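You operate a simulated robot arm through the tools that you are given. There is no shell and no other tool.

You run a simulated robot arm. Do the job below in one go: nothing can be reset, and whatever is moved stays where it is left.

TASK
Put things in order on the upkeep bench. At the end: the green wear block is on the brown shut case; the white salt block from the upkeep bench stands where the silver red band fitting stood; the yellow bung stands where the white salt block stood; the silver red band fitting is on the clear orange rim dish; whatever was shut is shut again. Leave all else as you found it, and nothing knocked over.

Only the result counts: the job must be done as asked and must still hold three seconds after the hand-in. Knocking over, shifting, dropping, spilling or breaking anything else fails it.

THE ROBOT
A 6-joint arm with a two-finger gripper, fixed in place. Base frame: the origin is on the floor under the middle of its stand, x ahead of it, y to its left, z up; the work surface is at about z = 860. Units: mm, degrees, N and s.
With the tool pointing down near the work surface it reaches from about 140 to 680 mm from the base axis. Its first joint turns from -66.0 to 66.0 degrees. Payload 2.45 kg.
The TCP is the grasp point between the finger pads, 30 mm short of the fingertips. In the tool frame z runs along the fingers and y along their closing line. The gripper opens to 106 mm; its body begins 79 mm behind the TCP.
Orientation is told as [roll, pitch, yaw] about the base's x, y, z axes, in that order, counted from this pose: with the fingers straight down and closing along the base's y, the tool's x points along the base's -x, its y along +y and its z along -z.

THE INTERFACE
- The arm moves only by the tool play_rows. Its argument "increments" is one flat list of numbers, 7 for each row, row after row: the shift along the tool's x, y, z in mm, then the turn, a rotation vector about the tool's x, y, z in degrees, then the finger opening in mm, from 0 to 106. In form: [x, y, z, wx, wy, wz, claw, x, y, z, wx, wy, wz, claw, ...]. A call has 1 to 20 rows; each row shifts and turns the commanded pose from where the row before left it, along the tool's axes as they then stand. Each row takes 0.2 s and may step no farther than 50 mm and 8.6 degrees from the row before; otherwise, or with a gripper value out of range, the whole call is refused. Where a pose cannot be reached the arm comes as near as it can. A force on the tool above 40 N (or 10 N above the force at the start of the call, whichever is more), or a blocked arm, ends the call early, and 0.2 s more pass. Each finger travels about 153 mm/s and halts on what it meets, pressing with about 20 N; the grip force reading is that of the motor and also rises with nothing between the fingers. The clock runs only during rows and for 0.2 s after the last one: add rows that do not move to give the fingers time. It gives the time, the measured TCP pose, the force on the tool (base axes), the opening and the grip force at its end, in the units of the frame above (readings bear some noise), with the torque about the TCP (base axes, N m) and any sound that the robot's microphone picked up.
- Cameras (640 x 400 px; columns grow to the right, rows downward): "scene" is fixed at [75.7, 453.7, 1390.7]; the picture's right is [-0.32, -0.95, 0.00], its down [-0.67, 0.23, -0.70] and it looks along [0.67, -0.23, -0.71] (base axes); focal length 222 px, centre (320, 200). "wrist" rides on the gripper at [76, -2, -106] in the tool frame; the picture's right is [0.02, 1.00, 0.00], its down [-0.78, 0.02, -0.62] and it looks along [-0.62, 0.01, 0.78] (tool axes); focal length 247 px, centre (320, 200).
- camera(camera): a new picture of that camera. No time passes.
- pixel_to_xyz(camera, pixels): for up to 12 pixels [column, row] of the newest picture of that camera ("zoom" is the newest enlarged one), the place [x, y, z] in the base frame of the surface seen there, good to about 2 mm. No time passes.
- enlarge(camera, box): a new picture of the part [left, top, right, bottom] of that camera's present view, enlarged. No time passes.
- close_job(): hands the job in; it is judged then, once.

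Open the gripper and draw the arm clear of the work before you hand the job in, unless the task says otherwise.

The tools are called after "Call:" by a JSON object that holds its "fn" and its "kwargs". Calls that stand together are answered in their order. play_rows: Moves the arm, as the interface text tells. Its arguments: {"type":"object","properties":{"increments":{"type":"array","items":{"type":"number"}}},"required":["increments"]} The other tools are called the same way: camera (camera) takes a picture; pixel_to_xyz (camera, pixels) gives the place of the surface under pixels of a picture; enlarge (camera, box) takes an enlarged picture of a part of a camera's view; close_job () hands the job in.

At the start:

```text
t: 0.0
eef_pos: [326.8, 310.3, 1219.8]
orientation: [0.0, -0.2, -0.2]
wrist_force: [0.3, -0.6, 0.1]
torque: [0.02, 0.05, 0.0]
opening: 105.9
grasp_force: 0.2
```

scene: 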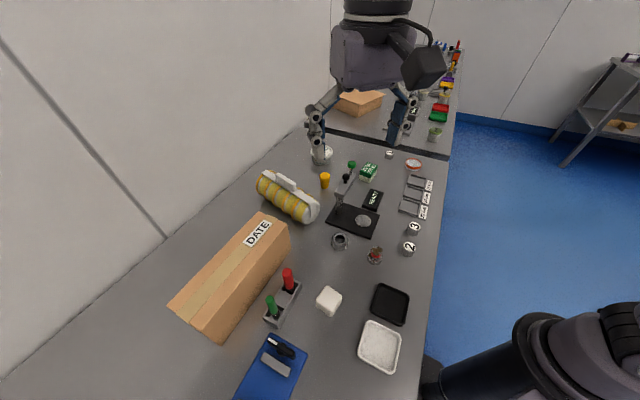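
wrist: 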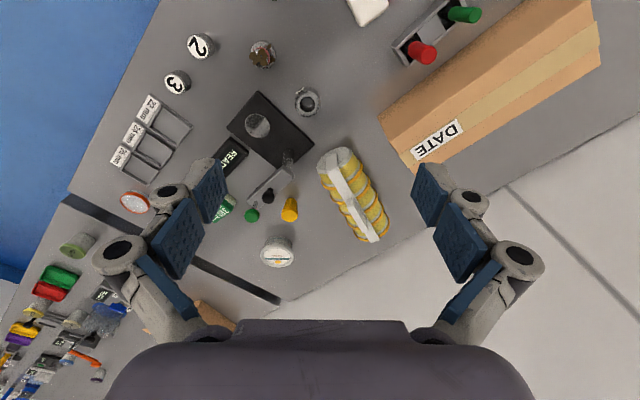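

The scene shows a bench with a brown case (about 235,275), a white block (328,300), and several small items. I'll enlarge parts of the scene view to identify each one.

Call:
{"fn": "enlarge", "kwargs": {"camera": "scene", "box": [300, 140, 460, 270]}}

Call:
{"fn": "enlarge", "kwargs": {"camera": "scene", "box": [160, 200, 420, 400]}}

Call:
{"fn": "enlarge", "kwargs": {"camera": "scene", "box": [320, 30, 480, 160]}}

Call:
{"fn": "enlarge", "kwargs": {"camera": "wrist", "box": [100, 20, 340, 300]}}

```text
3.08 times, centred on (380, 205) of scene
```

zoom: 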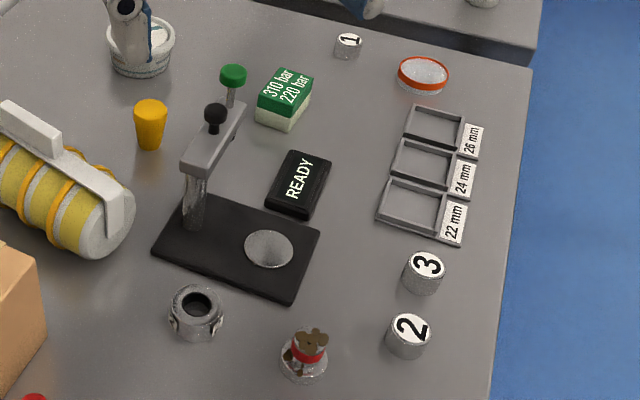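

```text
2.00 times, centred on (290, 300) of scene
```

zoom: 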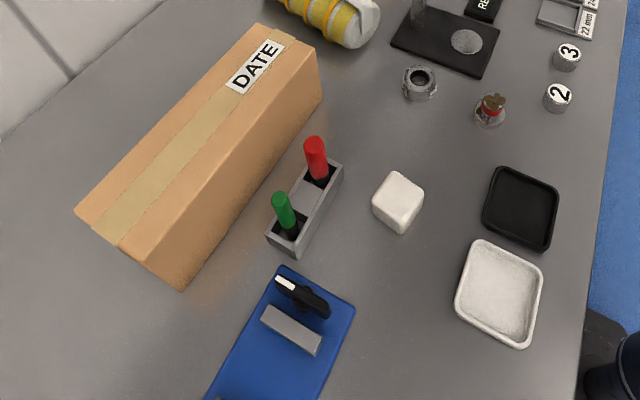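

```text
3.08 times, centred on (400, 95) of scene
```

zoom: 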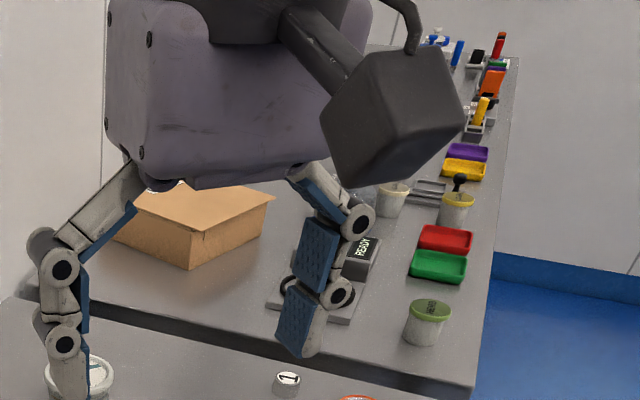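

```text
1.43 times, centred on (220, 160) of wrist
```

zoom: 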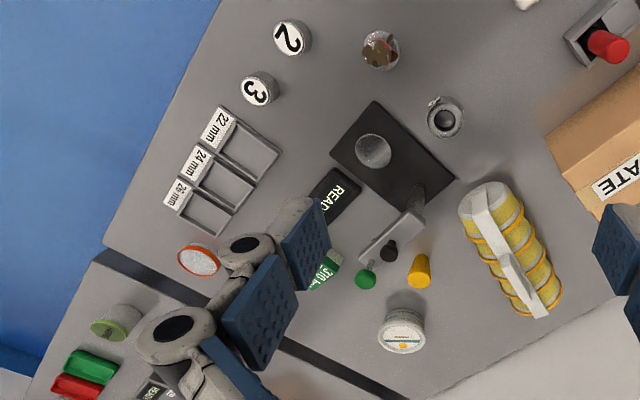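

The candidates are: green block at (369,172), white cube (328,300), red-band fitting (375,255), yellow bung (325,181) and orange-rim dish (413,164). I'll take their base coordinates from the scene view.

Call:
{"fn": "pixel_to_xyz", "kwargs": {"camera": "scene", "pixels": [[328, 295], [329, 312], [375, 250], [376, 260], [325, 176], [325, 184], [413, 163], [413, 160], [369, 168], [369, 178], [240, 270], [260, 232]]}}

Call:
{"fn": "pixel_to_xyz", "kwargs": {"camera": "wrist", "pixels": [[290, 205], [262, 50], [262, 60], [134, 202], [225, 212], [252, 214], [268, 195], [278, 250], [410, 130], [530, 60], [365, 10], [306, 100]]}}

```text
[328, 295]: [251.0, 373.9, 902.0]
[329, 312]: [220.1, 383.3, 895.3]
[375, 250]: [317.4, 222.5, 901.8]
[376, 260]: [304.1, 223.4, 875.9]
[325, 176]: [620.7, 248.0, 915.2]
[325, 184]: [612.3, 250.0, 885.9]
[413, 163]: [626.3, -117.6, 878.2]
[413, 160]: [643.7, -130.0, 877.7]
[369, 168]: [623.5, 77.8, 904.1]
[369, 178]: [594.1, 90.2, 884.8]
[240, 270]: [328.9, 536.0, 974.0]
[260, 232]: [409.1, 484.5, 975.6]
```

```text
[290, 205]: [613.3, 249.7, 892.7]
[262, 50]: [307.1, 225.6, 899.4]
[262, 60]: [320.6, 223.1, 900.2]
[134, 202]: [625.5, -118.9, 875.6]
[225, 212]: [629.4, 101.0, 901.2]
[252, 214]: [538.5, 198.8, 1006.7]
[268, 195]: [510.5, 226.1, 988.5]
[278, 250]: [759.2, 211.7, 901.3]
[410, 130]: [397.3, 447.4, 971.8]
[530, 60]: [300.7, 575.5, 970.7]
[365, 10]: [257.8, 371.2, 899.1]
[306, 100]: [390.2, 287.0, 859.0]
```

Both views agree on the positions, for example the fitting near (310,223) and the bung near (613,250). I'll bring the wrist camera lower over the fitting and salt block for a closer look.

Call:
{"fn": "play_rows", "kwargs": {"increments": [19.2, -21.3, 35, 0, 0, 0, 106, 19.2, -21.3, 35, 0, 0, 0, 106, 19.2, -21.3, 35, 0, 0, 0, 106, 19.2, -21.3, 35, 0, 0, 0, 106, 0, 0, 0, 0, 0, 0, 106]}}

Call:
{"fn": "camera", "kwargs": {"camera": "wrist"}}

Call:
{"fn": "camera", "kwargs": {"camera": "scene"}}

```text
t: 1.2
eef_pos: [250.1, 224.8, 1076.7]
orientation: [0.0, -0.2, -0.1]
wrist_force: [-0.5, 0.8, -0.3]
torque: [-0.02, 0.01, 0.06]
opening: 106.0
grasp_force: 0.1
```

```text
taken
```

wrist: 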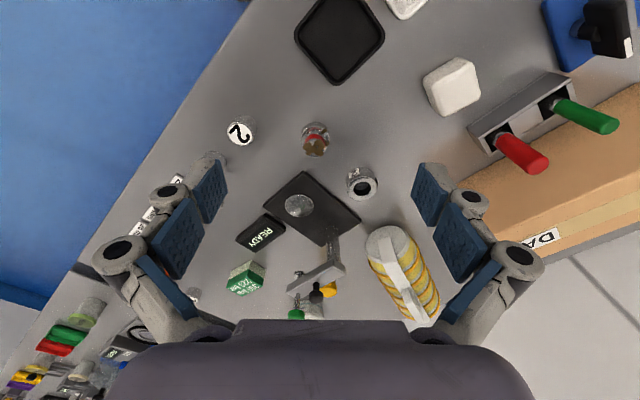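

```text
taken
```

scene: 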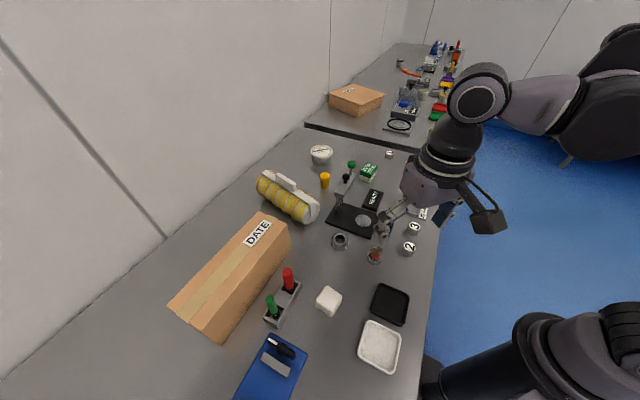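

The wrist view now shows the fitting at (316,138), the salt block at (451,87) and the green block at (245,278). I'll enlarge these areas.

Call:
{"fn": "enlarge", "kwargs": {"camera": "wrist", "box": [220, 90, 400, 210]}}

Call:
{"fn": "enlarge", "kwargs": {"camera": "scene", "box": [300, 130, 400, 210]}}

Call:
{"fn": "enlarge", "kwargs": {"camera": "scene", "box": [320, 30, 480, 160]}}

Call:
{"fn": "enlarge", "kwargs": {"camera": "wrist", "box": [220, 210, 400, 330]}}

```text
3.33 times, centred on (310, 150) of wrist
```

zoom: 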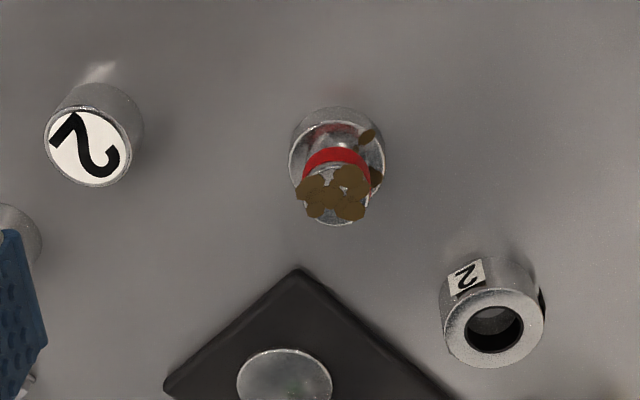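

```text
5.00 times, centred on (350, 170) of scene
```

zoom: 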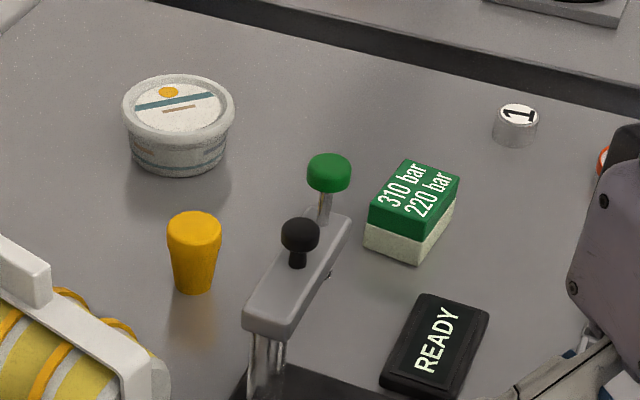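

```text
3.08 times, centred on (400, 95) of scene
```

zoom: 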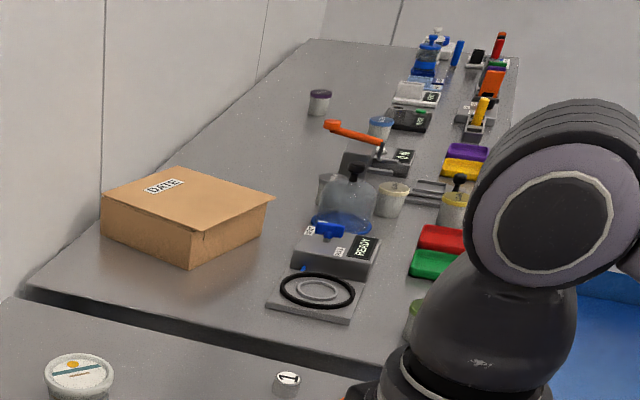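

```text
3.33 times, centred on (310, 270) of wrist
```

zoom: 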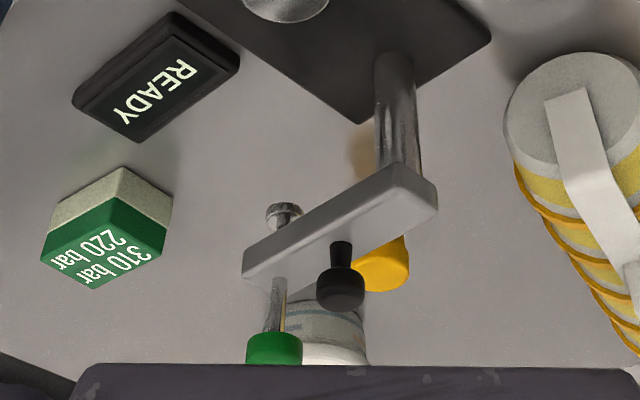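

The scene zoom shows the green-topped block, the yellow bung and a press arm whose black and green knobs overhang near them. I'll check the fitting closely and measure its outline.

Call:
{"fn": "enlarge", "kwargs": {"camera": "wrist", "box": [290, 110, 345, 165]}}

Call:
{"fn": "pixel_to_xyz", "kwargs": {"camera": "wrist", "pixels": [[302, 136], [329, 136], [316, 123], [316, 148], [311, 147], [321, 147], [316, 126], [303, 142], [328, 142], [451, 87], [430, 78], [474, 68]]}}

Call:
{"fn": "enlarge", "kwargs": {"camera": "scene", "box": [350, 235, 400, 275]}}

```text
7.27 times, centred on (318, 138) of wrist
```

zoom: 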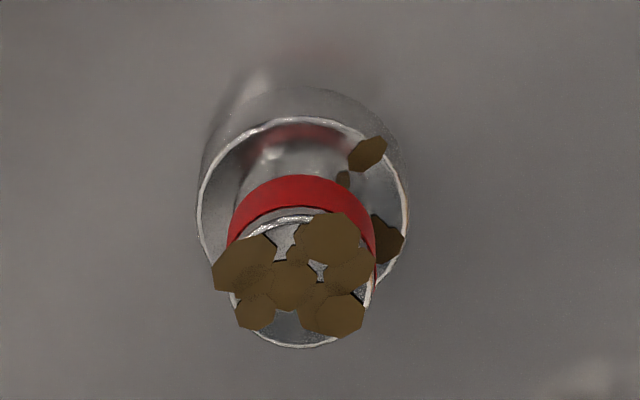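

```text
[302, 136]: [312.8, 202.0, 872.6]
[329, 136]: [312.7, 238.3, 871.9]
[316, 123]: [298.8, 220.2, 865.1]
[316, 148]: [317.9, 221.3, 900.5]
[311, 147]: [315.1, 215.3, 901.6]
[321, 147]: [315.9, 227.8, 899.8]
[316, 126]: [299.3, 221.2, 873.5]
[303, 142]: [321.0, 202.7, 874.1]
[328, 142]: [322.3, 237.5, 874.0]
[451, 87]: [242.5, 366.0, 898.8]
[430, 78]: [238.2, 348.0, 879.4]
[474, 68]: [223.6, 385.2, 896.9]
```

```text
10.00 times, centred on (375, 255) of scene
```

zoom: 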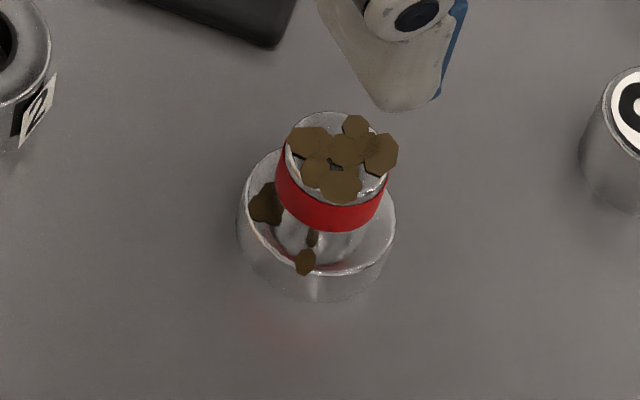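

The fitting has a flange about 37 mm wide topped at z≈874, a neck about 24 mm wide topped at z≈900, and its centre is near (317,220). Next I'll look at the dish and green block from above.

Call:
{"fn": "play_rows", "kwargs": {"increments": [0, 0, -40, 0, 0, 0, 106, -31, -33, 0, 0, 0, 0, 106, -31, -33, 0, 0, 0, 0, 106, -31, -33, 0, 0, 0, 0, 106, -31, -33, 0, 0, 0, 0, 106, -31, -33, 0, 0, 0, 0, 106, -31, -33, 0, 0, 0, 0, 106, -31, -33, 0, 0, 0, 0, 106, -31, -33, 0, 0, 0, 0, 106, 0, 0, 40, 0, 0, 0, 106, 0, 0, 0, 0, 0, 0, 106]}}

Call:
{"fn": "camera", "kwargs": {"camera": "wrist"}}

Call:
{"fn": "camera", "kwargs": {"camera": "scene"}}

```text
t: 3.6
eef_pos: [497.2, -39.3, 1078.3]
orientation: [-0.1, -0.2, 0.0]
wrist_force: [0.6, 0.1, 0.6]
torque: [-0.02, -0.04, 0.02]
opening: 106.1
grasp_force: 0.0
```

```text
taken
```

wrist: 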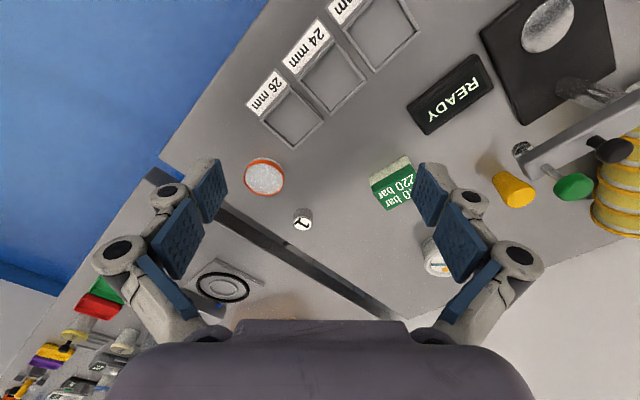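

```text
taken
```

scene: 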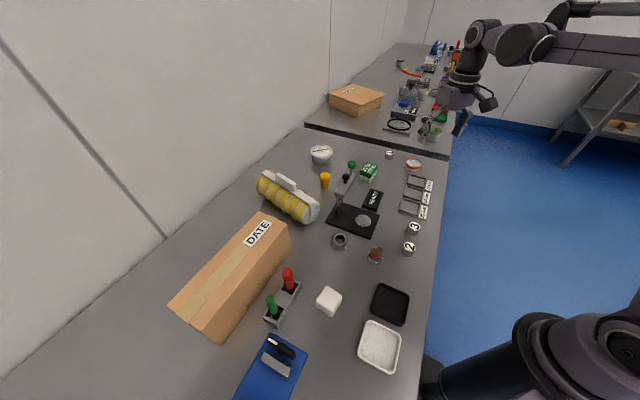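

The dish now shows at (264,177) in the wrist view. I'll zoom in on it and sample its rim and floor heights.

Call:
{"fn": "enlarge", "kwargs": {"camera": "wrist", "box": [234, 150, 294, 204]}}

Call:
{"fn": "pixel_to_xyz", "kwargs": {"camera": "wrist", "pixels": [[264, 177], [264, 170], [264, 185], [256, 177], [272, 177], [246, 178], [283, 178], [264, 159], [264, 195], [230, 190], [264, 150], [302, 219]]}}

Call:
{"fn": "enlarge", "kwargs": {"camera": "scene", "box": [390, 145, 440, 185]}}

Call:
{"fn": "enlarge", "kwargs": {"camera": "wrist", "box": [340, 110, 640, 280]}}

```text
7.41 times, centred on (264, 177) of wrist
```

zoom: 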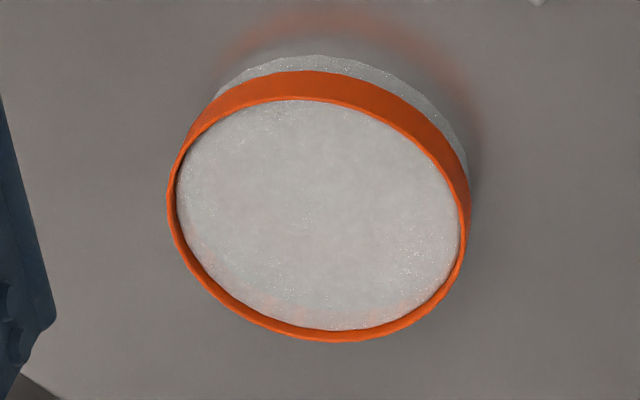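

```text
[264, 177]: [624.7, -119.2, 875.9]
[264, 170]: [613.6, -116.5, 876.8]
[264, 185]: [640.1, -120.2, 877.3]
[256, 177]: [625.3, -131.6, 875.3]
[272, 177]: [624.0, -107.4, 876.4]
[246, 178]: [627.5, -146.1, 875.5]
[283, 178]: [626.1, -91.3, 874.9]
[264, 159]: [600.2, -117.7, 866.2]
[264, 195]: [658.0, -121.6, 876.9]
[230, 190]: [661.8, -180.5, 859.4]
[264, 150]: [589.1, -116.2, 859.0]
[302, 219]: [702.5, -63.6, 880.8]
```

```text
10.00 times, centred on (415, 165) of scene
```

zoom: 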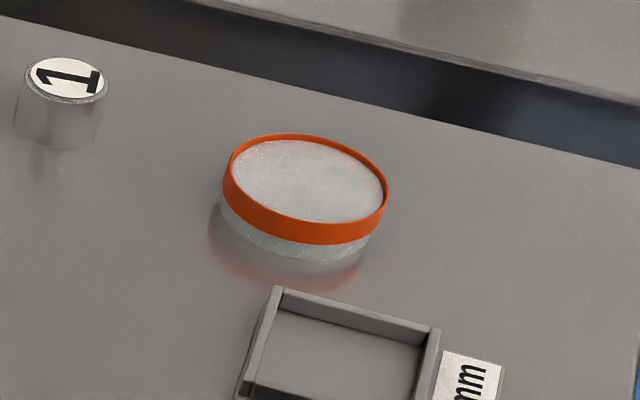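

```text
2.13 times, centred on (490, 195) of wrist
```

zoom: 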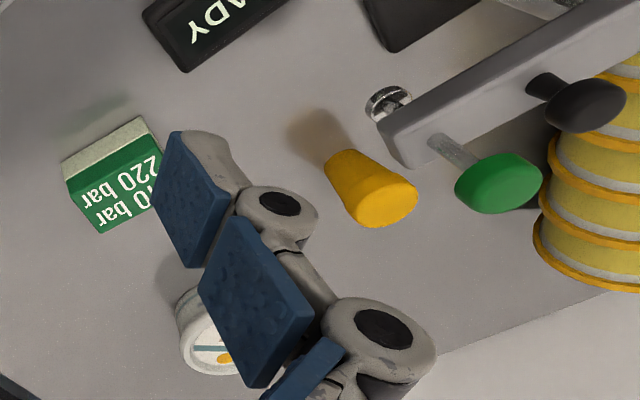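

The dish reads as a flat top at z≈876, about 56 mm across and centred near (628,-119). Next I'll measure the press arm and bung, because the gripper body has to clear the press at the bung.

Call:
{"fn": "enlarge", "kwargs": {"camera": "scene", "box": [310, 140, 390, 240]}}

```text
4.00 times, centred on (350, 190) of scene
```

zoom: 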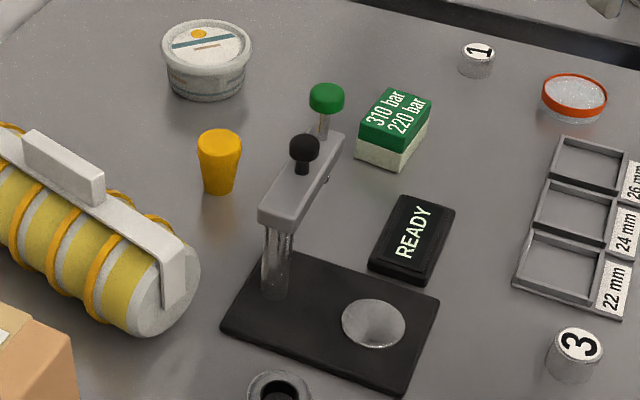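

I'll sample the press knobs and arm, the bung rim, and the green block corners from this zoom.

Call:
{"fn": "pixel_to_xyz", "kwargs": {"camera": "zoom", "pixels": [[326, 88], [304, 138], [264, 205], [290, 222], [340, 140], [275, 285], [219, 135], [203, 137], [240, 138], [219, 150], [218, 188], [326, 105]]}}

Call:
{"fn": "pixel_to_xyz", "kwargs": {"camera": "zoom", "pixels": [[390, 91], [428, 102], [400, 148], [362, 137], [395, 120], [400, 165], [360, 160], [425, 130], [220, 335], [435, 300], [300, 255], [405, 390]]}}

Call:
{"fn": "enlarge", "kwargs": {"camera": "scene", "box": [400, 60, 520, 160]}}

```text
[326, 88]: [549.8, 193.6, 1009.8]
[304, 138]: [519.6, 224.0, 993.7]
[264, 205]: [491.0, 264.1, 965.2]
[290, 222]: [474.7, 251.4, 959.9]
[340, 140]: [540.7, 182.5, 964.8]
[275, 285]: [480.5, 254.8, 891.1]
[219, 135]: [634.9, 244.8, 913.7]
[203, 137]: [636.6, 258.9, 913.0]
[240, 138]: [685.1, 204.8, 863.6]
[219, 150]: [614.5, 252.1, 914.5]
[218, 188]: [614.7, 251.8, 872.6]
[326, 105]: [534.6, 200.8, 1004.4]
```

```text
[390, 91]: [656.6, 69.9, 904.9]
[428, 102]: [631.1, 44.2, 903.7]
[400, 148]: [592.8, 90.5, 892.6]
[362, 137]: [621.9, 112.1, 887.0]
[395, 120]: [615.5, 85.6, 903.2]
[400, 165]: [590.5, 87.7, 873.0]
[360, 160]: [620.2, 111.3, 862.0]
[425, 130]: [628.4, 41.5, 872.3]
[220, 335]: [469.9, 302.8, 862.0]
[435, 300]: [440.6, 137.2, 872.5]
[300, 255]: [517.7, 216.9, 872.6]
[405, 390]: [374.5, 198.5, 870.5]
```

```text
4.00 times, centred on (460, 110) of scene
```

zoom: 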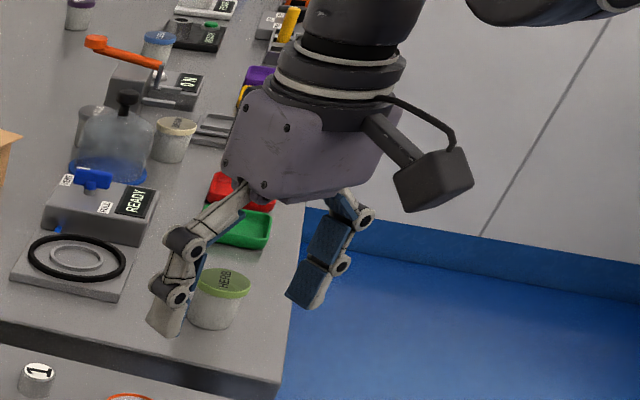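

The bung centre is near (626,249) with its top at 914, and the green press knob at (545,195) tops out at 1010. I'll measure the gripper body and camera block in this zoom to judge clearance.

Call:
{"fn": "pixel_to_xyz", "kwargs": {"camera": "zoom", "pixels": [[228, 160], [246, 100], [275, 198], [315, 195], [345, 185], [375, 165], [390, 140], [320, 115], [400, 205], [445, 205], [470, 180], [400, 170]]}}

Call:
{"fn": "pixel_to_xyz", "kwargs": {"camera": "zoom", "pixels": [[165, 330], [155, 295], [185, 300], [300, 300], [325, 290], [180, 240], [355, 215], [340, 262], [310, 255], [225, 215], [260, 90], [405, 65]]}}

```text
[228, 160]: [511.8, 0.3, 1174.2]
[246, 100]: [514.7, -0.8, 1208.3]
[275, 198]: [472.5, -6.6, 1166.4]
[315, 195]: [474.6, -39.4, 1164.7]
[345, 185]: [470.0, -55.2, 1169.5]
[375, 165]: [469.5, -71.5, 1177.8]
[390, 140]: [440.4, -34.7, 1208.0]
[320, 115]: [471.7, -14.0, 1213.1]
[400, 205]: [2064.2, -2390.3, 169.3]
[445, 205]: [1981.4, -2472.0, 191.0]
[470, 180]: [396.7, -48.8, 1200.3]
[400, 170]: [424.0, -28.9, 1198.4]
```

```text
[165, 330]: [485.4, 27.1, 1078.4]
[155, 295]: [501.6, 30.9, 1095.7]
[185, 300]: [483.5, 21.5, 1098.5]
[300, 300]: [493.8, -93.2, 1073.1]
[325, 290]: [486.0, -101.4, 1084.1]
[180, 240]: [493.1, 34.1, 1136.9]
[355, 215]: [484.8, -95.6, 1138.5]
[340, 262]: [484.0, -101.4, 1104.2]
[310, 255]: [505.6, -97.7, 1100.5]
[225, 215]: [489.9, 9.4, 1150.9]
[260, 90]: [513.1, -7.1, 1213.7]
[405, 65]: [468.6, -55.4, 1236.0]
```

The gripper body is about ±27 by ±37 mm, and the camera block reaches about 100 mm along tool +x. I'll hold still for one row to check the reading noise and sample the yellow roll and case corners.

Call:
{"fn": "play_rows", "kwargs": {"increments": [0, 0, 0, 0, 0, 0, 106]}}

Call:
{"fn": "pixel_to_xyz", "kwargs": {"camera": "scene", "pixels": [[262, 182], [268, 173], [290, 182], [315, 203], [310, 222], [280, 178], [270, 218], [285, 238], [262, 215], [172, 303], [222, 337], [202, 330]]}}

Call:
{"fn": "enlarge", "kwargs": {"camera": "scene", "box": [160, 160, 340, 345]}}

```text
t: 4.0
eef_pos: [496.6, -38.1, 1078.0]
orientation: [0.0, -0.2, -0.1]
wrist_force: [0.0, -0.3, -0.7]
torque: [-0.02, 0.0, 0.01]
opening: 106.1
grasp_force: 0.1
```

```text
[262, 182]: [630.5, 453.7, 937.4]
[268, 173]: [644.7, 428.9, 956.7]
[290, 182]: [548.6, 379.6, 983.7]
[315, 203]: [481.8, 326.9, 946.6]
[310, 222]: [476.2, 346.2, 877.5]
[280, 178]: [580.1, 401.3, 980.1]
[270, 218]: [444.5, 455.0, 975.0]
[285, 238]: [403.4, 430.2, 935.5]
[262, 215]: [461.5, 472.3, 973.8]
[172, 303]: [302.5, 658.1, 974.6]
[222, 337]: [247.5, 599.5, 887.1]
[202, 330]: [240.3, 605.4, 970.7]
```

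```text
2.16 times, centred on (250, 252) of scene
```

zoom: 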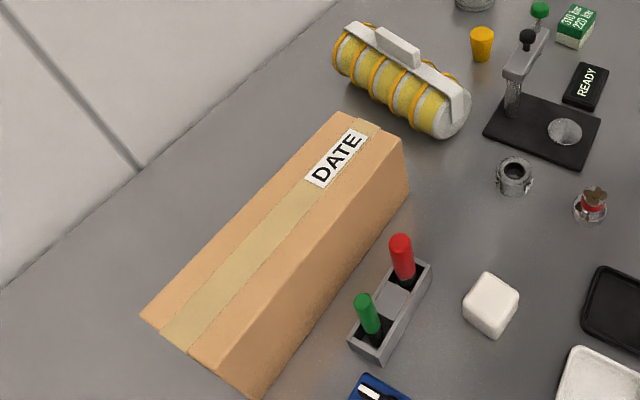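

The case top is at z≈973 and the roll's handle at about 984, both well clear of the bung. I'll move above the fitting at about (317,220.5) with a narrower opening, stopping high for a check.

Call:
{"fn": "play_rows", "kwargs": {"increments": [0, 0, -34, 0, 0, 0, 106, 25.7, 37, 0, 0, 0, 0, 100, 25.7, 37, 0, 0, 0, 0, 90, 25.7, 37, 0, 0, 0, 0, 80, 25.7, 37, 0, 0, 0, 0, 70, 25.7, 37, 0, 0, 0, 0, 70, 25.7, 37, 0, 0, 0, 0, 70, 25.7, 37, 0, 0, 0, 0, 70, 0, 0, 40, 0, 0, 0, 70, 0, 0, 40, 0, 0, 0, 70, 0, 0, 40, 0, 0, 0, 70, 0, 0, 0, 0, 0, 0, 70]}}

Call:
{"fn": "camera", "kwargs": {"camera": "wrist"}}

Call:
{"fn": "enlarge", "kwargs": {"camera": "scene", "box": [320, 190, 440, 290]}}

```text
t: 6.6
eef_pos: [319.7, 218.8, 990.9]
orientation: [0.0, -0.2, -0.1]
wrist_force: [-0.2, 0.1, -0.3]
torque: [0.0, -0.03, 0.02]
opening: 69.9
grasp_force: 0.1
```

```text
taken
```

wrist: 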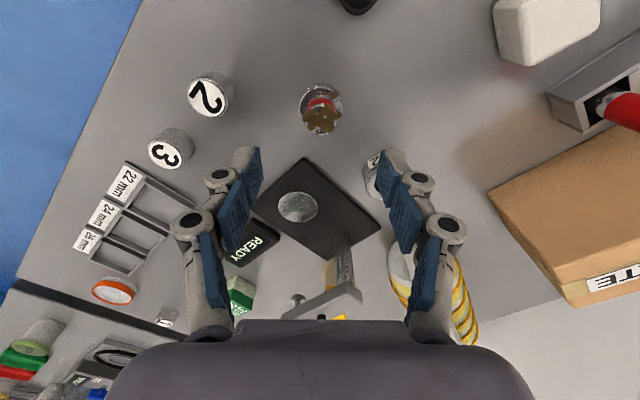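

```text
4.00 times, centred on (380, 240) of scene
```

zoom: 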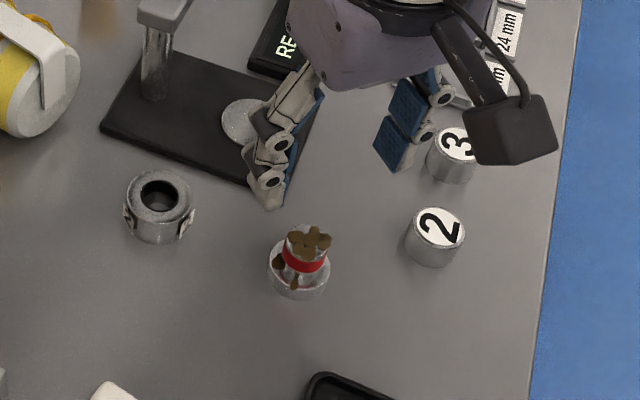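

The fitting sits at (320,108) in the wrist view, between and ahead of the open fingers. I'll sample its rim, neck top and the table to pin down its centre.

Call:
{"fn": "enlarge", "kwargs": {"camera": "wrist", "box": [290, 70, 350, 145]}}

Call:
{"fn": "pixel_to_xyz", "kwargs": {"camera": "wrist", "pixels": [[302, 104], [340, 104], [320, 87], [320, 84], [306, 92], [336, 92], [311, 118], [332, 118], [320, 130], [320, 120], [312, 128], [330, 128]]}}

```text
5.33 times, centred on (320, 108) of wrist
```

zoom: 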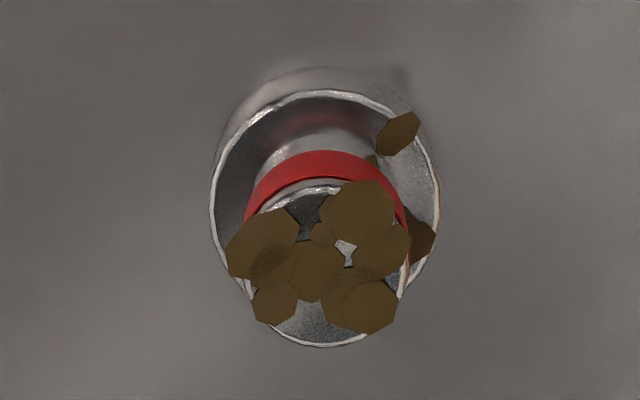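

```text
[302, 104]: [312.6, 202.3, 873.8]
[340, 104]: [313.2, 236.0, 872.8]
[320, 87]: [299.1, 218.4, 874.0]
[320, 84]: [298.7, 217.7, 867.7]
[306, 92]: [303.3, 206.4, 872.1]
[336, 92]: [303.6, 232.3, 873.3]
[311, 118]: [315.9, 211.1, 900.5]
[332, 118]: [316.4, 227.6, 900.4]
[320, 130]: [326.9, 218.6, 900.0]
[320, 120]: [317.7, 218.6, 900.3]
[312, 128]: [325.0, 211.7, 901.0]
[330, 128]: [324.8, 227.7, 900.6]
```

The fitting's centre comes out at about (317.5,219.3), with the flange top at 873.5 and the neck top at 900.5. I'll correct by about 2 mm and descend to TCP z≈909, so the fingertips stay just above the flange.

Call:
{"fn": "play_rows", "kwargs": {"increments": [2, 0.5, 30, 0, 0, 0, 70, 0, 0, 30, 0, 0, 0, 70, 0, 0, 15, 0, 0, 0, 70, 0, 0, 6, 0, 0, 0, 70, 0, 0, 0, 0, 0, 0, 70]}}

Call:
{"fn": "enlarge", "kwargs": {"camera": "scene", "box": [330, 200, 420, 280]}}

Call:
{"fn": "camera", "kwargs": {"camera": "wrist"}}

```text
t: 7.8
eef_pos: [317.1, 220.4, 910.8]
orientation: [0.0, -0.1, -0.2]
wrist_force: [-0.2, 0.3, -0.3]
torque: [0.0, 0.0, 0.04]
opening: 69.8
grasp_force: 0.0
```

```text
5.00 times, centred on (375, 240) of scene
```

zoom: 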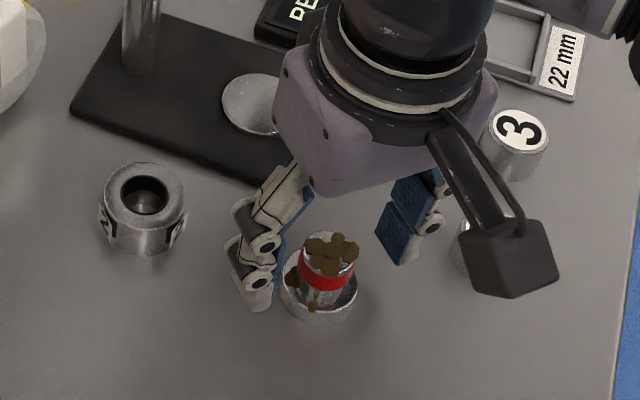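

```text
taken
```

wrist: 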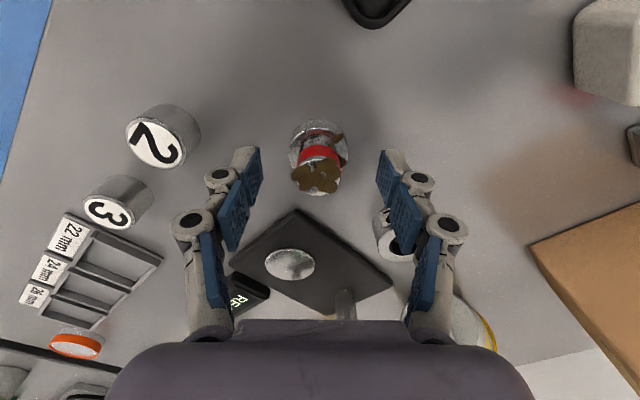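

Fitting and fingers are both centred on column 317 at z≈911, so I'll close the grip with a few holding rows.

Call:
{"fn": "play_rows", "kwargs": {"increments": [0, 0, 1, 0, 0, 0, 50, 0, 0, 0, 0, 0, 0, 36, 0, 0, 0, 0, 0, 0, 26, 0, 0, 0, 0, 0, 0, 15, 0, 0, 0, 0, 0, 0, 15, 0, 0, 0, 0, 0, 0, 15]}}

Call:
{"fn": "enlarge", "kwargs": {"camera": "scene", "box": [330, 200, 420, 280]}}

Call:
{"fn": "camera", "kwargs": {"camera": "wrist"}}

```text
t: 9.2
eef_pos: [316.2, 220.1, 911.2]
orientation: [0.1, -0.3, -0.1]
wrist_force: [-0.4, 0.9, 0.6]
torque: [0.02, 0.0, -0.02]
opening: 24.8
grasp_force: 20.3
```

```text
5.00 times, centred on (375, 240) of scene
```

zoom: 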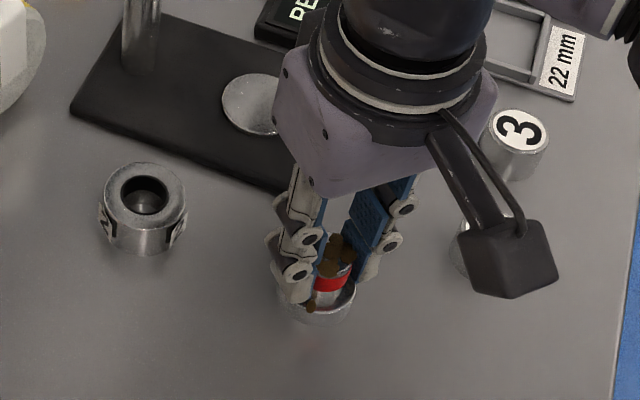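

```text
taken
```

wrist: 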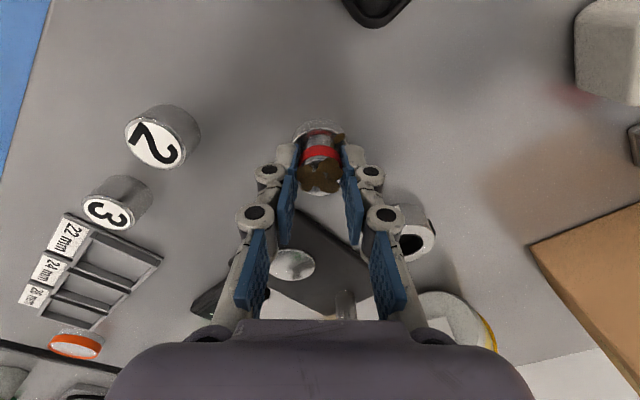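

The grip holds at a 24.8 mm opening with about 20 N. I'll lift gently, then straight up to about z=1100.

Call:
{"fn": "play_rows", "kwargs": {"increments": [0, 0, -5, 0, 0, 0, 15, 0, 0, -10, 0, 0, 0, 15, 0, 0, -25, 0, 0, 0, 15, 0, 0, -40, 0, 0, 0, 15, 0, 0, -40, 0, 0, 0, 15, 0, 0, -40, 0, 0, 0, 15, 0, 0, -25, 0, 0, 0, 15, 0, 0, 0, 0, 0, 0, 15]}}

Call:
{"fn": "enlarge", "kwargs": {"camera": "scene", "box": [330, 130, 450, 280]}}

Call:
{"fn": "camera", "kwargs": {"camera": "wrist"}}

```text
t: 11.0
eef_pos: [317.3, 221.3, 1095.8]
orientation: [-0.1, -0.2, 0.0]
wrist_force: [0.1, 0.2, -1.0]
torque: [0.05, -0.01, -0.01]
opening: 24.6
grasp_force: 20.2
```

```text
2.67 times, centred on (390, 205) of scene
```

zoom: 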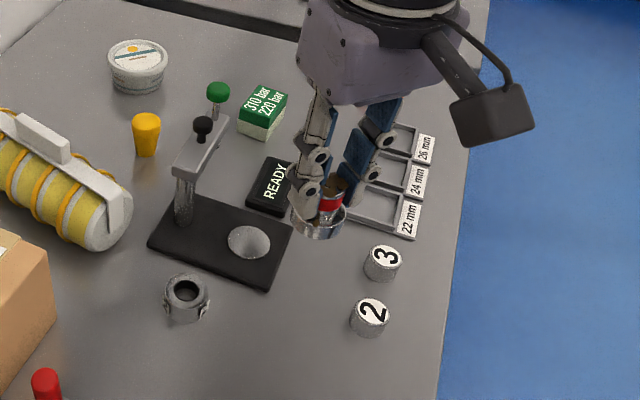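

```text
taken
```

wrist: 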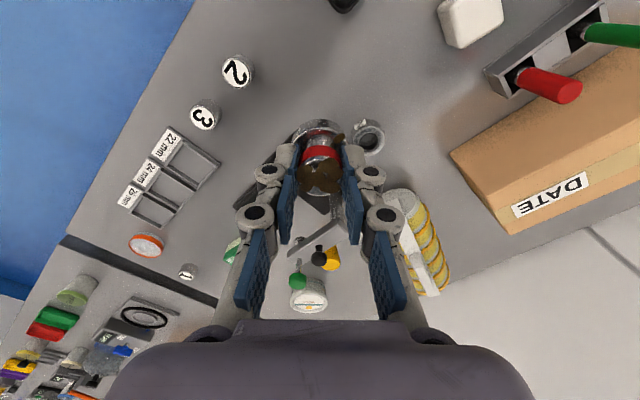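

The fitting is held upright in both views. I'll sample its flange in hand to get its offset from the TCP, then travel high to the dish at (628,-119).

Call:
{"fn": "enlarge", "kwargs": {"camera": "wrist", "box": [285, 105, 355, 205]}}

Call:
{"fn": "pixel_to_xyz", "kwargs": {"camera": "wrist", "pixels": [[318, 124], [318, 127], [300, 133], [337, 133], [308, 126], [330, 126], [318, 180], [318, 170], [318, 190]]}}

```text
4.00 times, centred on (320, 155) of wrist
```

zoom: 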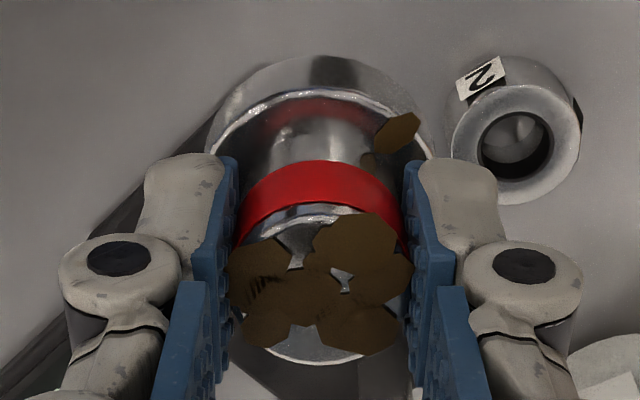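

```text
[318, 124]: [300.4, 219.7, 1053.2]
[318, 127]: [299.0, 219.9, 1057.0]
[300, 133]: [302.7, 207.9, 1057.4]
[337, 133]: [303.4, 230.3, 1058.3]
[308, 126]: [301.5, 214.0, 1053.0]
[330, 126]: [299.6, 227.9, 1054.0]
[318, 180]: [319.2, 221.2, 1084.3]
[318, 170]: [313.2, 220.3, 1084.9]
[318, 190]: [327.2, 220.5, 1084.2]
```

The fitting's centre is about (+1,-1) from the TCP, and its bottom is about 51–52 mm below it. I'll carry it to above the dish.

Call:
{"fn": "play_rows", "kwargs": {"increments": [-28.3, -30.8, 0, 0, 0, 0, 15, -28.3, -30.8, 0, 0, 0, 0, 15, -28.3, -30.8, 0, 0, 0, 0, 15, -28.3, -30.8, 0, 0, 0, 0, 15, -28.3, -30.8, 0, 0, 0, 0, 15, -28.3, -30.8, 0, 0, 0, 0, 15, -28.3, -30.8, 0, 0, 0, 0, 15, -28.3, -30.8, 0, 0, 0, 0, 15, -28.3, -30.8, 0, 0, 0, 0, 15, -28.3, -30.8, 0, 0, 0, 0, 15, -28.3, -30.8, 0, 0, 0, 0, 15, 0, 0, 0, 0, 0, 0, 15, 0, 0, 0, 0, 0, 0, 15]}}

Call:
{"fn": "camera", "kwargs": {"camera": "wrist"}}

Call:
{"fn": "enlarge", "kwargs": {"camera": "scene", "box": [370, 90, 470, 190]}}

```text
t: 13.8
eef_pos: [620.1, -110.5, 1095.0]
orientation: [-0.1, -0.2, -0.1]
wrist_force: [0.8, 0.0, -2.2]
torque: [0.01, 0.02, 0.0]
opening: 24.7
grasp_force: 20.2
out of reach, approached as far as the arm can: row 11
```

```text
taken
```

wrist: 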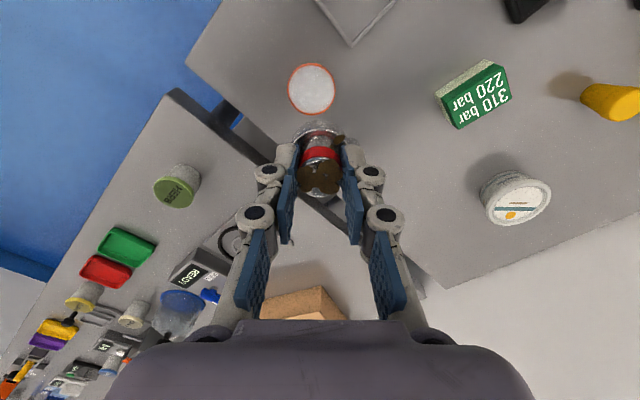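

```text
4.00 times, centred on (420, 140) of scene
```

zoom: 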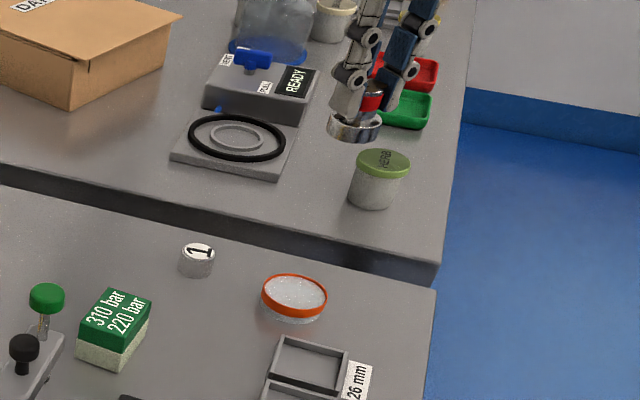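

Row 11 fell short at this height: the TCP is at (620,-110), near the top of the reach envelope. I'll measure the dish from here and descend 100 mm, where the reach is longer.

Call:
{"fn": "pixel_to_xyz", "kwargs": {"camera": "wrist", "pixels": [[290, 90], [334, 90], [312, 66], [312, 70], [312, 112], [312, 90], [300, 75], [324, 108], [298, 105], [325, 75], [318, 127], [318, 124]]}}

Call:
{"fn": "enlarge", "kwargs": {"camera": "wrist", "box": [275, 50, 345, 130]}}

Call:
{"fn": "play_rows", "kwargs": {"increments": [0, 0, 35, 0, 0, 0, 15, 0, 0, 35, 0, 0, 0, 15, 0, 0, 30, 0, 0, 0, 15, 0, 0, 0, 0, 0, 0, 15]}}

```text
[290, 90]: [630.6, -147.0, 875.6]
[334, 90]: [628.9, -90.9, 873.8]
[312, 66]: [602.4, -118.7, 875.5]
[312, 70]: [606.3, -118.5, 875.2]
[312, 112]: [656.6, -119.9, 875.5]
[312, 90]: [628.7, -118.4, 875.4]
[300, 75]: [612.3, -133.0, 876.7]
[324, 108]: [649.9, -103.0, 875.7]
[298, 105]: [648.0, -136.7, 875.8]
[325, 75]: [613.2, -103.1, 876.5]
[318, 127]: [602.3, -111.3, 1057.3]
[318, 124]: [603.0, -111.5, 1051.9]
```

```text
5.00 times, centred on (310, 90) of wrist
```

zoom: 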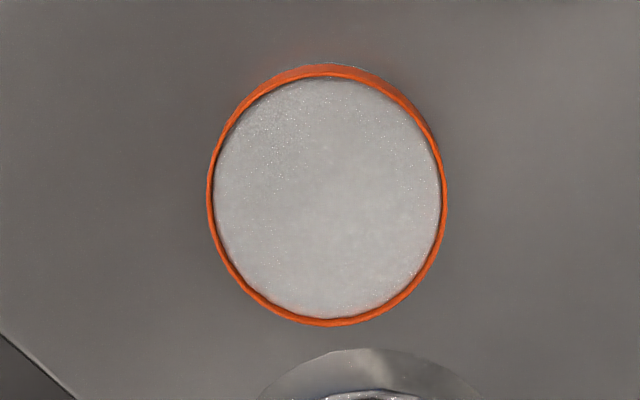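

```text
t: 14.8
eef_pos: [620.7, -107.8, 996.2]
orientation: [0.0, -0.1, 0.0]
wrist_force: [0.0, 0.8, -0.7]
torque: [-0.02, 0.02, 0.0]
opening: 24.9
grasp_force: 19.4
```

The dish centre measures about (630,-119), with its flat surface at z≈875.5. The TCP is now at about (620.5,-109), so I'll shift it toward the dish at this lower height and re-check.

Call:
{"fn": "play_rows", "kwargs": {"increments": [-8.6, -9.2, 0, 0, 0, 0, 15, 0, 0, 30, 0, 0, 0, 15, 0, 0, 0, 0, 0, 0, 15]}}

Call:
{"fn": "camera", "kwargs": {"camera": "wrist"}}

Call:
{"fn": "enlarge", "kwargs": {"camera": "scene", "box": [370, 110, 450, 190]}}

```text
t: 15.6
eef_pos: [629.3, -119.2, 967.7]
orientation: [0.1, -0.2, -0.1]
wrist_force: [0.0, -1.0, -1.2]
torque: [-0.04, -0.03, -0.02]
opening: 24.4
grasp_force: 20.4
```

```text
taken
```

wrist: 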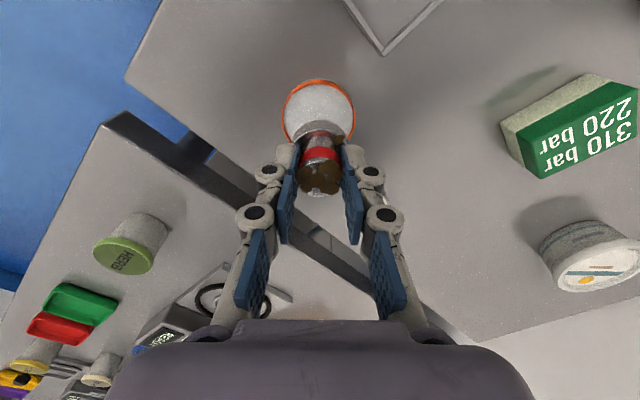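

```text
5.00 times, centred on (410, 150) of scene
```

zoom: 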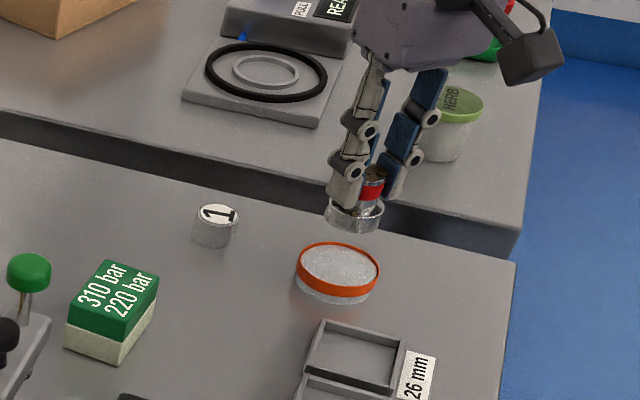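

The fitting now hangs over the dish. I'll sample the flange's near edge and the dish rim in this same view to get the remaining offset.

Call:
{"fn": "enlarge", "kwargs": {"camera": "wrist", "box": [270, 70, 370, 200]}}

Call:
{"fn": "pixel_to_xyz", "kwargs": {"camera": "wrist", "pixels": [[318, 124], [318, 127], [308, 128], [330, 128], [318, 84], [284, 106], [354, 106], [318, 82], [290, 95], [348, 95], [318, 190], [318, 180]]}}

```text
3.08 times, centred on (320, 135) of wrist
```

zoom: 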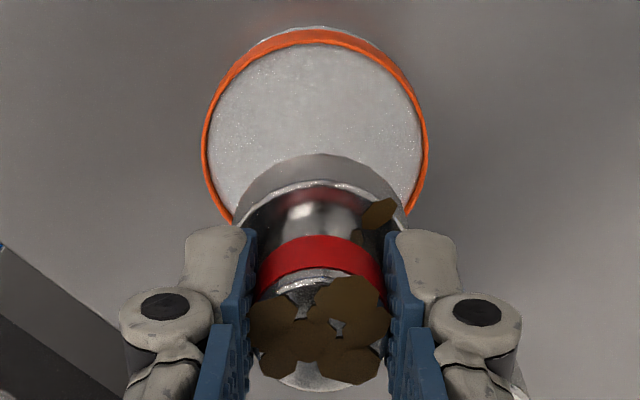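

```text
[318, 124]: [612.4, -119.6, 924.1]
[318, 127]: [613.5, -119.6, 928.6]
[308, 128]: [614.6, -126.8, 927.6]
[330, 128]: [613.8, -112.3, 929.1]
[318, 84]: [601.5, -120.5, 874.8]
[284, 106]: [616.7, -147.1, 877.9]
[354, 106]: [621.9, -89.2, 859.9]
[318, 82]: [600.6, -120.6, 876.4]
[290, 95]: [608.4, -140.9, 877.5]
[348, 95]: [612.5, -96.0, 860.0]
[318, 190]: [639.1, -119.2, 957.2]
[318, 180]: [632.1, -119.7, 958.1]
```

The fitting's centre is near (631,-119.7), so it's about 1 mm off the dish centre, and about 41 mm remains to lower. I'll descend most of that, then use small steps while watching the force.

Call:
{"fn": "play_rows", "kwargs": {"increments": [0.8, 0.6, 20, 0, 0, 0, 15, 0, 0, 12, 0, 0, 0, 15, 0, 0, 4, 0, 0, 0, 15, 0, 0, 0, 0, 0, 0, 15, 0, 0, 0, 0, 0, 0, 15]}}

Call:
{"fn": "enlarge", "kwargs": {"camera": "scene", "box": [380, 130, 450, 190]}}

Call:
{"fn": "camera", "kwargs": {"camera": "wrist"}}

```text
t: 16.8
eef_pos: [628.9, -118.3, 930.6]
orientation: [-0.1, -0.2, 0.0]
wrist_force: [-0.9, 0.1, -0.7]
torque: [-0.01, 0.02, 0.01]
opening: 24.2
grasp_force: 20.6
```

```text
6.67 times, centred on (415, 160) of scene
```

zoom: 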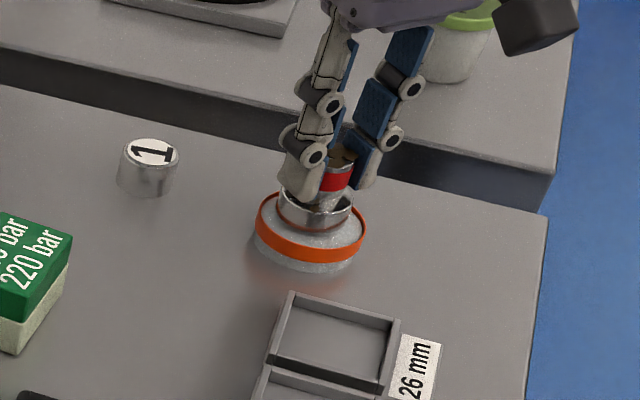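

```text
taken
```

wrist: 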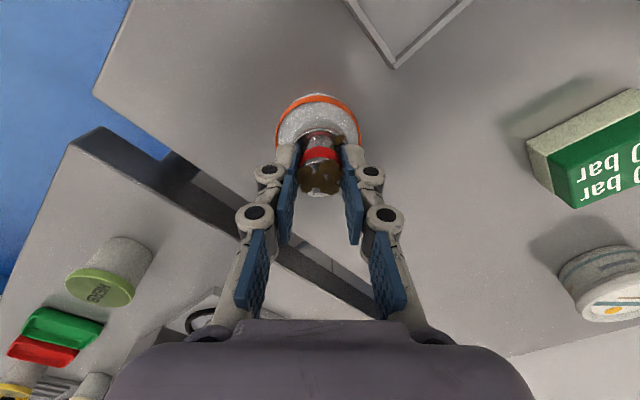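

There's still a small gap and no contact force at TCP z≈931. I'll lower in 1 mm steps.

Call:
{"fn": "play_rows", "kwargs": {"increments": [0, 0, 1, 0, 0, 0, 15, 0, 0, 1, 0, 0, 0, 15, 0, 0, 0, 0, 0, 0, 15]}}

```text
t: 17.6
eef_pos: [628.8, -118.5, 929.7]
orientation: [-0.1, -0.2, -0.1]
wrist_force: [0.3, 0.7, -1.1]
torque: [-0.02, -0.02, -0.02]
opening: 24.3
grasp_force: 20.5
```

No contact shows yet at z≈929.7, so I'll take two more steps.

Call:
{"fn": "play_rows", "kwargs": {"increments": [0, 0, 1, 0, 0, 0, 15, 0, 0, 0, 0, 0, 0, 15]}}

Call:
{"fn": "play_rows", "kwargs": {"increments": [0, 0, 0.7, 0, 0, 0, 15, 0, 0, 0, 0, 0, 0, 15]}}

Call:
{"fn": "enlarge", "kwargs": {"camera": "scene", "box": [390, 140, 440, 180]}}

```text
t: 18.2
eef_pos: [628.9, -118.2, 928.0]
orientation: [0.0, -0.2, -0.2]
wrist_force: [-0.4, 0.3, -1.0]
torque: [0.0, -0.02, 0.02]
opening: 24.5
grasp_force: 20.0
```

```text
t: 18.8
eef_pos: [628.5, -117.1, 928.4]
orientation: [0.0, -0.1, -0.1]
wrist_force: [-0.6, -0.4, -1.8]
torque: [-0.01, -0.02, -0.04]
opening: 24.6
grasp_force: 19.9
```

```text
10.00 times, centred on (415, 160) of scene
```

zoom: 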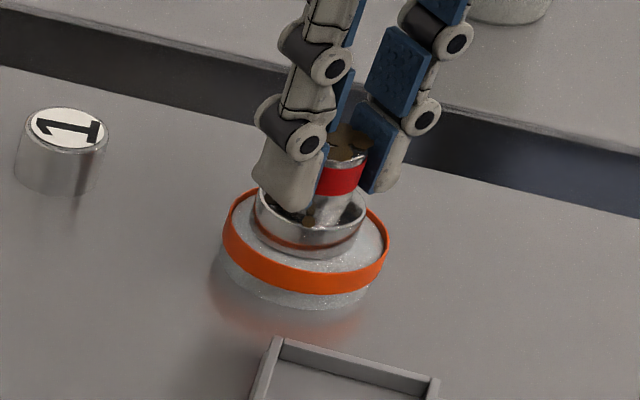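

The gap looks tiny, so I'll keep stepping until the vertical force changes.

Call:
{"fn": "play_rows", "kwargs": {"increments": [0, 0, 0.7, 0, 0, 0, 15, 0, 0, 0, 0, 0, 0, 15]}}

Call:
{"fn": "play_rows", "kwargs": {"increments": [0, 0, 0.7, 0, 0, 0, 15, 0, 0, 0, 0, 0, 0, 15]}}

```text
t: 19.4
eef_pos: [628.7, -117.8, 927.6]
orientation: [0.0, -0.2, -0.1]
wrist_force: [-0.6, -0.1, -1.4]
torque: [0.0, -0.01, -0.02]
opening: 24.2
grasp_force: 19.8
```

```text
t: 20.0
eef_pos: [630.6, -118.5, 926.3]
orientation: [0.0, -0.2, -0.3]
wrist_force: [-0.9, -0.3, 0.2]
torque: [0.02, -0.01, 0.0]
opening: 24.5
grasp_force: 20.3
```

The vertical force shifted slightly (from -1.4 to 0.2 N), which may be the first contact. One more half-millimetre step will confirm it.

Call:
{"fn": "play_rows", "kwargs": {"increments": [0, 0, 0.6, 0, 0, 0, 15, 0, 0, 0, 0, 0, 0, 15]}}

Call:
{"fn": "enlarge", "kwargs": {"camera": "scene", "box": [390, 140, 440, 180]}}

```text
t: 20.6
eef_pos: [628.3, -119.0, 926.5]
orientation: [-0.1, -0.2, -0.1]
wrist_force: [0.8, 1.3, 7.6]
torque: [0.11, -0.05, 0.02]
opening: 24.5
grasp_force: 19.6
```

```text
10.00 times, centred on (415, 160) of scene
```

zoom: 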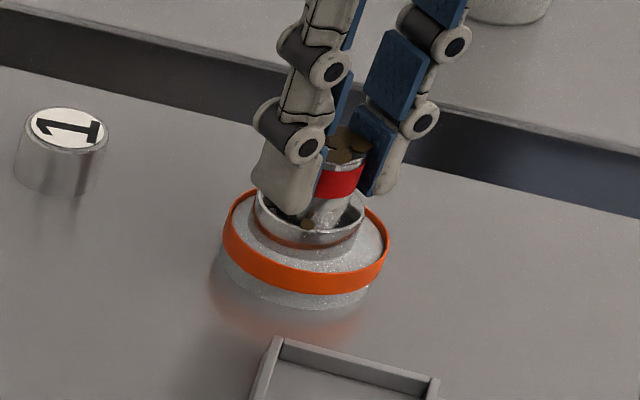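

Contact is confirmed at 7.6 N, so I'll ease up 0.4 mm and open the fingers gradually.

Call:
{"fn": "play_rows", "kwargs": {"increments": [0, 0, -0.4, 0, 0, 0, 15, 0, 0, 0, 0, 0, 0, 28, 0, 0, 0, 0, 0, 0, 34, 0, 0, 0, 0, 0, 0, 45, 0, 0, 0, 0, 0, 0, 60, 0, 0, 0, 0, 0, 0, 60]}}

Call:
{"fn": "enlarge", "kwargs": {"camera": "scene", "box": [390, 140, 440, 180]}}

Call:
{"fn": "camera", "kwargs": {"camera": "wrist"}}

```text
t: 22.0
eef_pos: [628.3, -119.1, 927.3]
orientation: [0.0, -0.1, -0.1]
wrist_force: [-0.4, -0.5, -0.6]
torque: [0.02, 0.0, 0.0]
opening: 59.8
grasp_force: 0.1
```

```text
10.00 times, centred on (415, 160) of scene
```

zoom: 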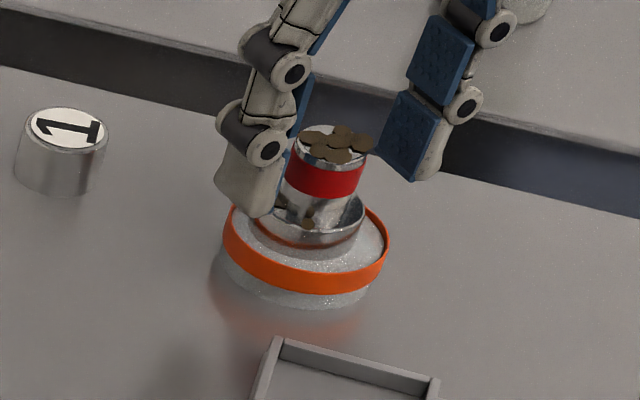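

```text
taken
```

wrist: 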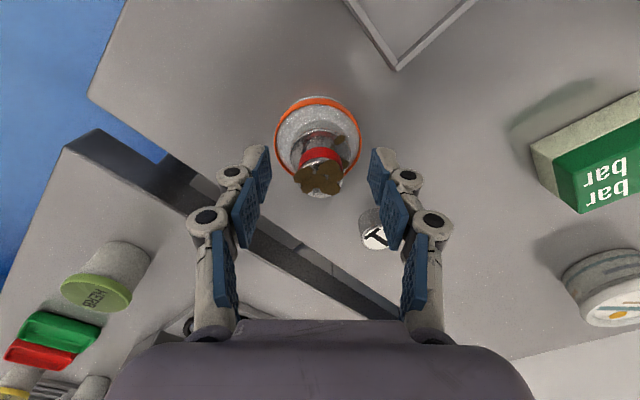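

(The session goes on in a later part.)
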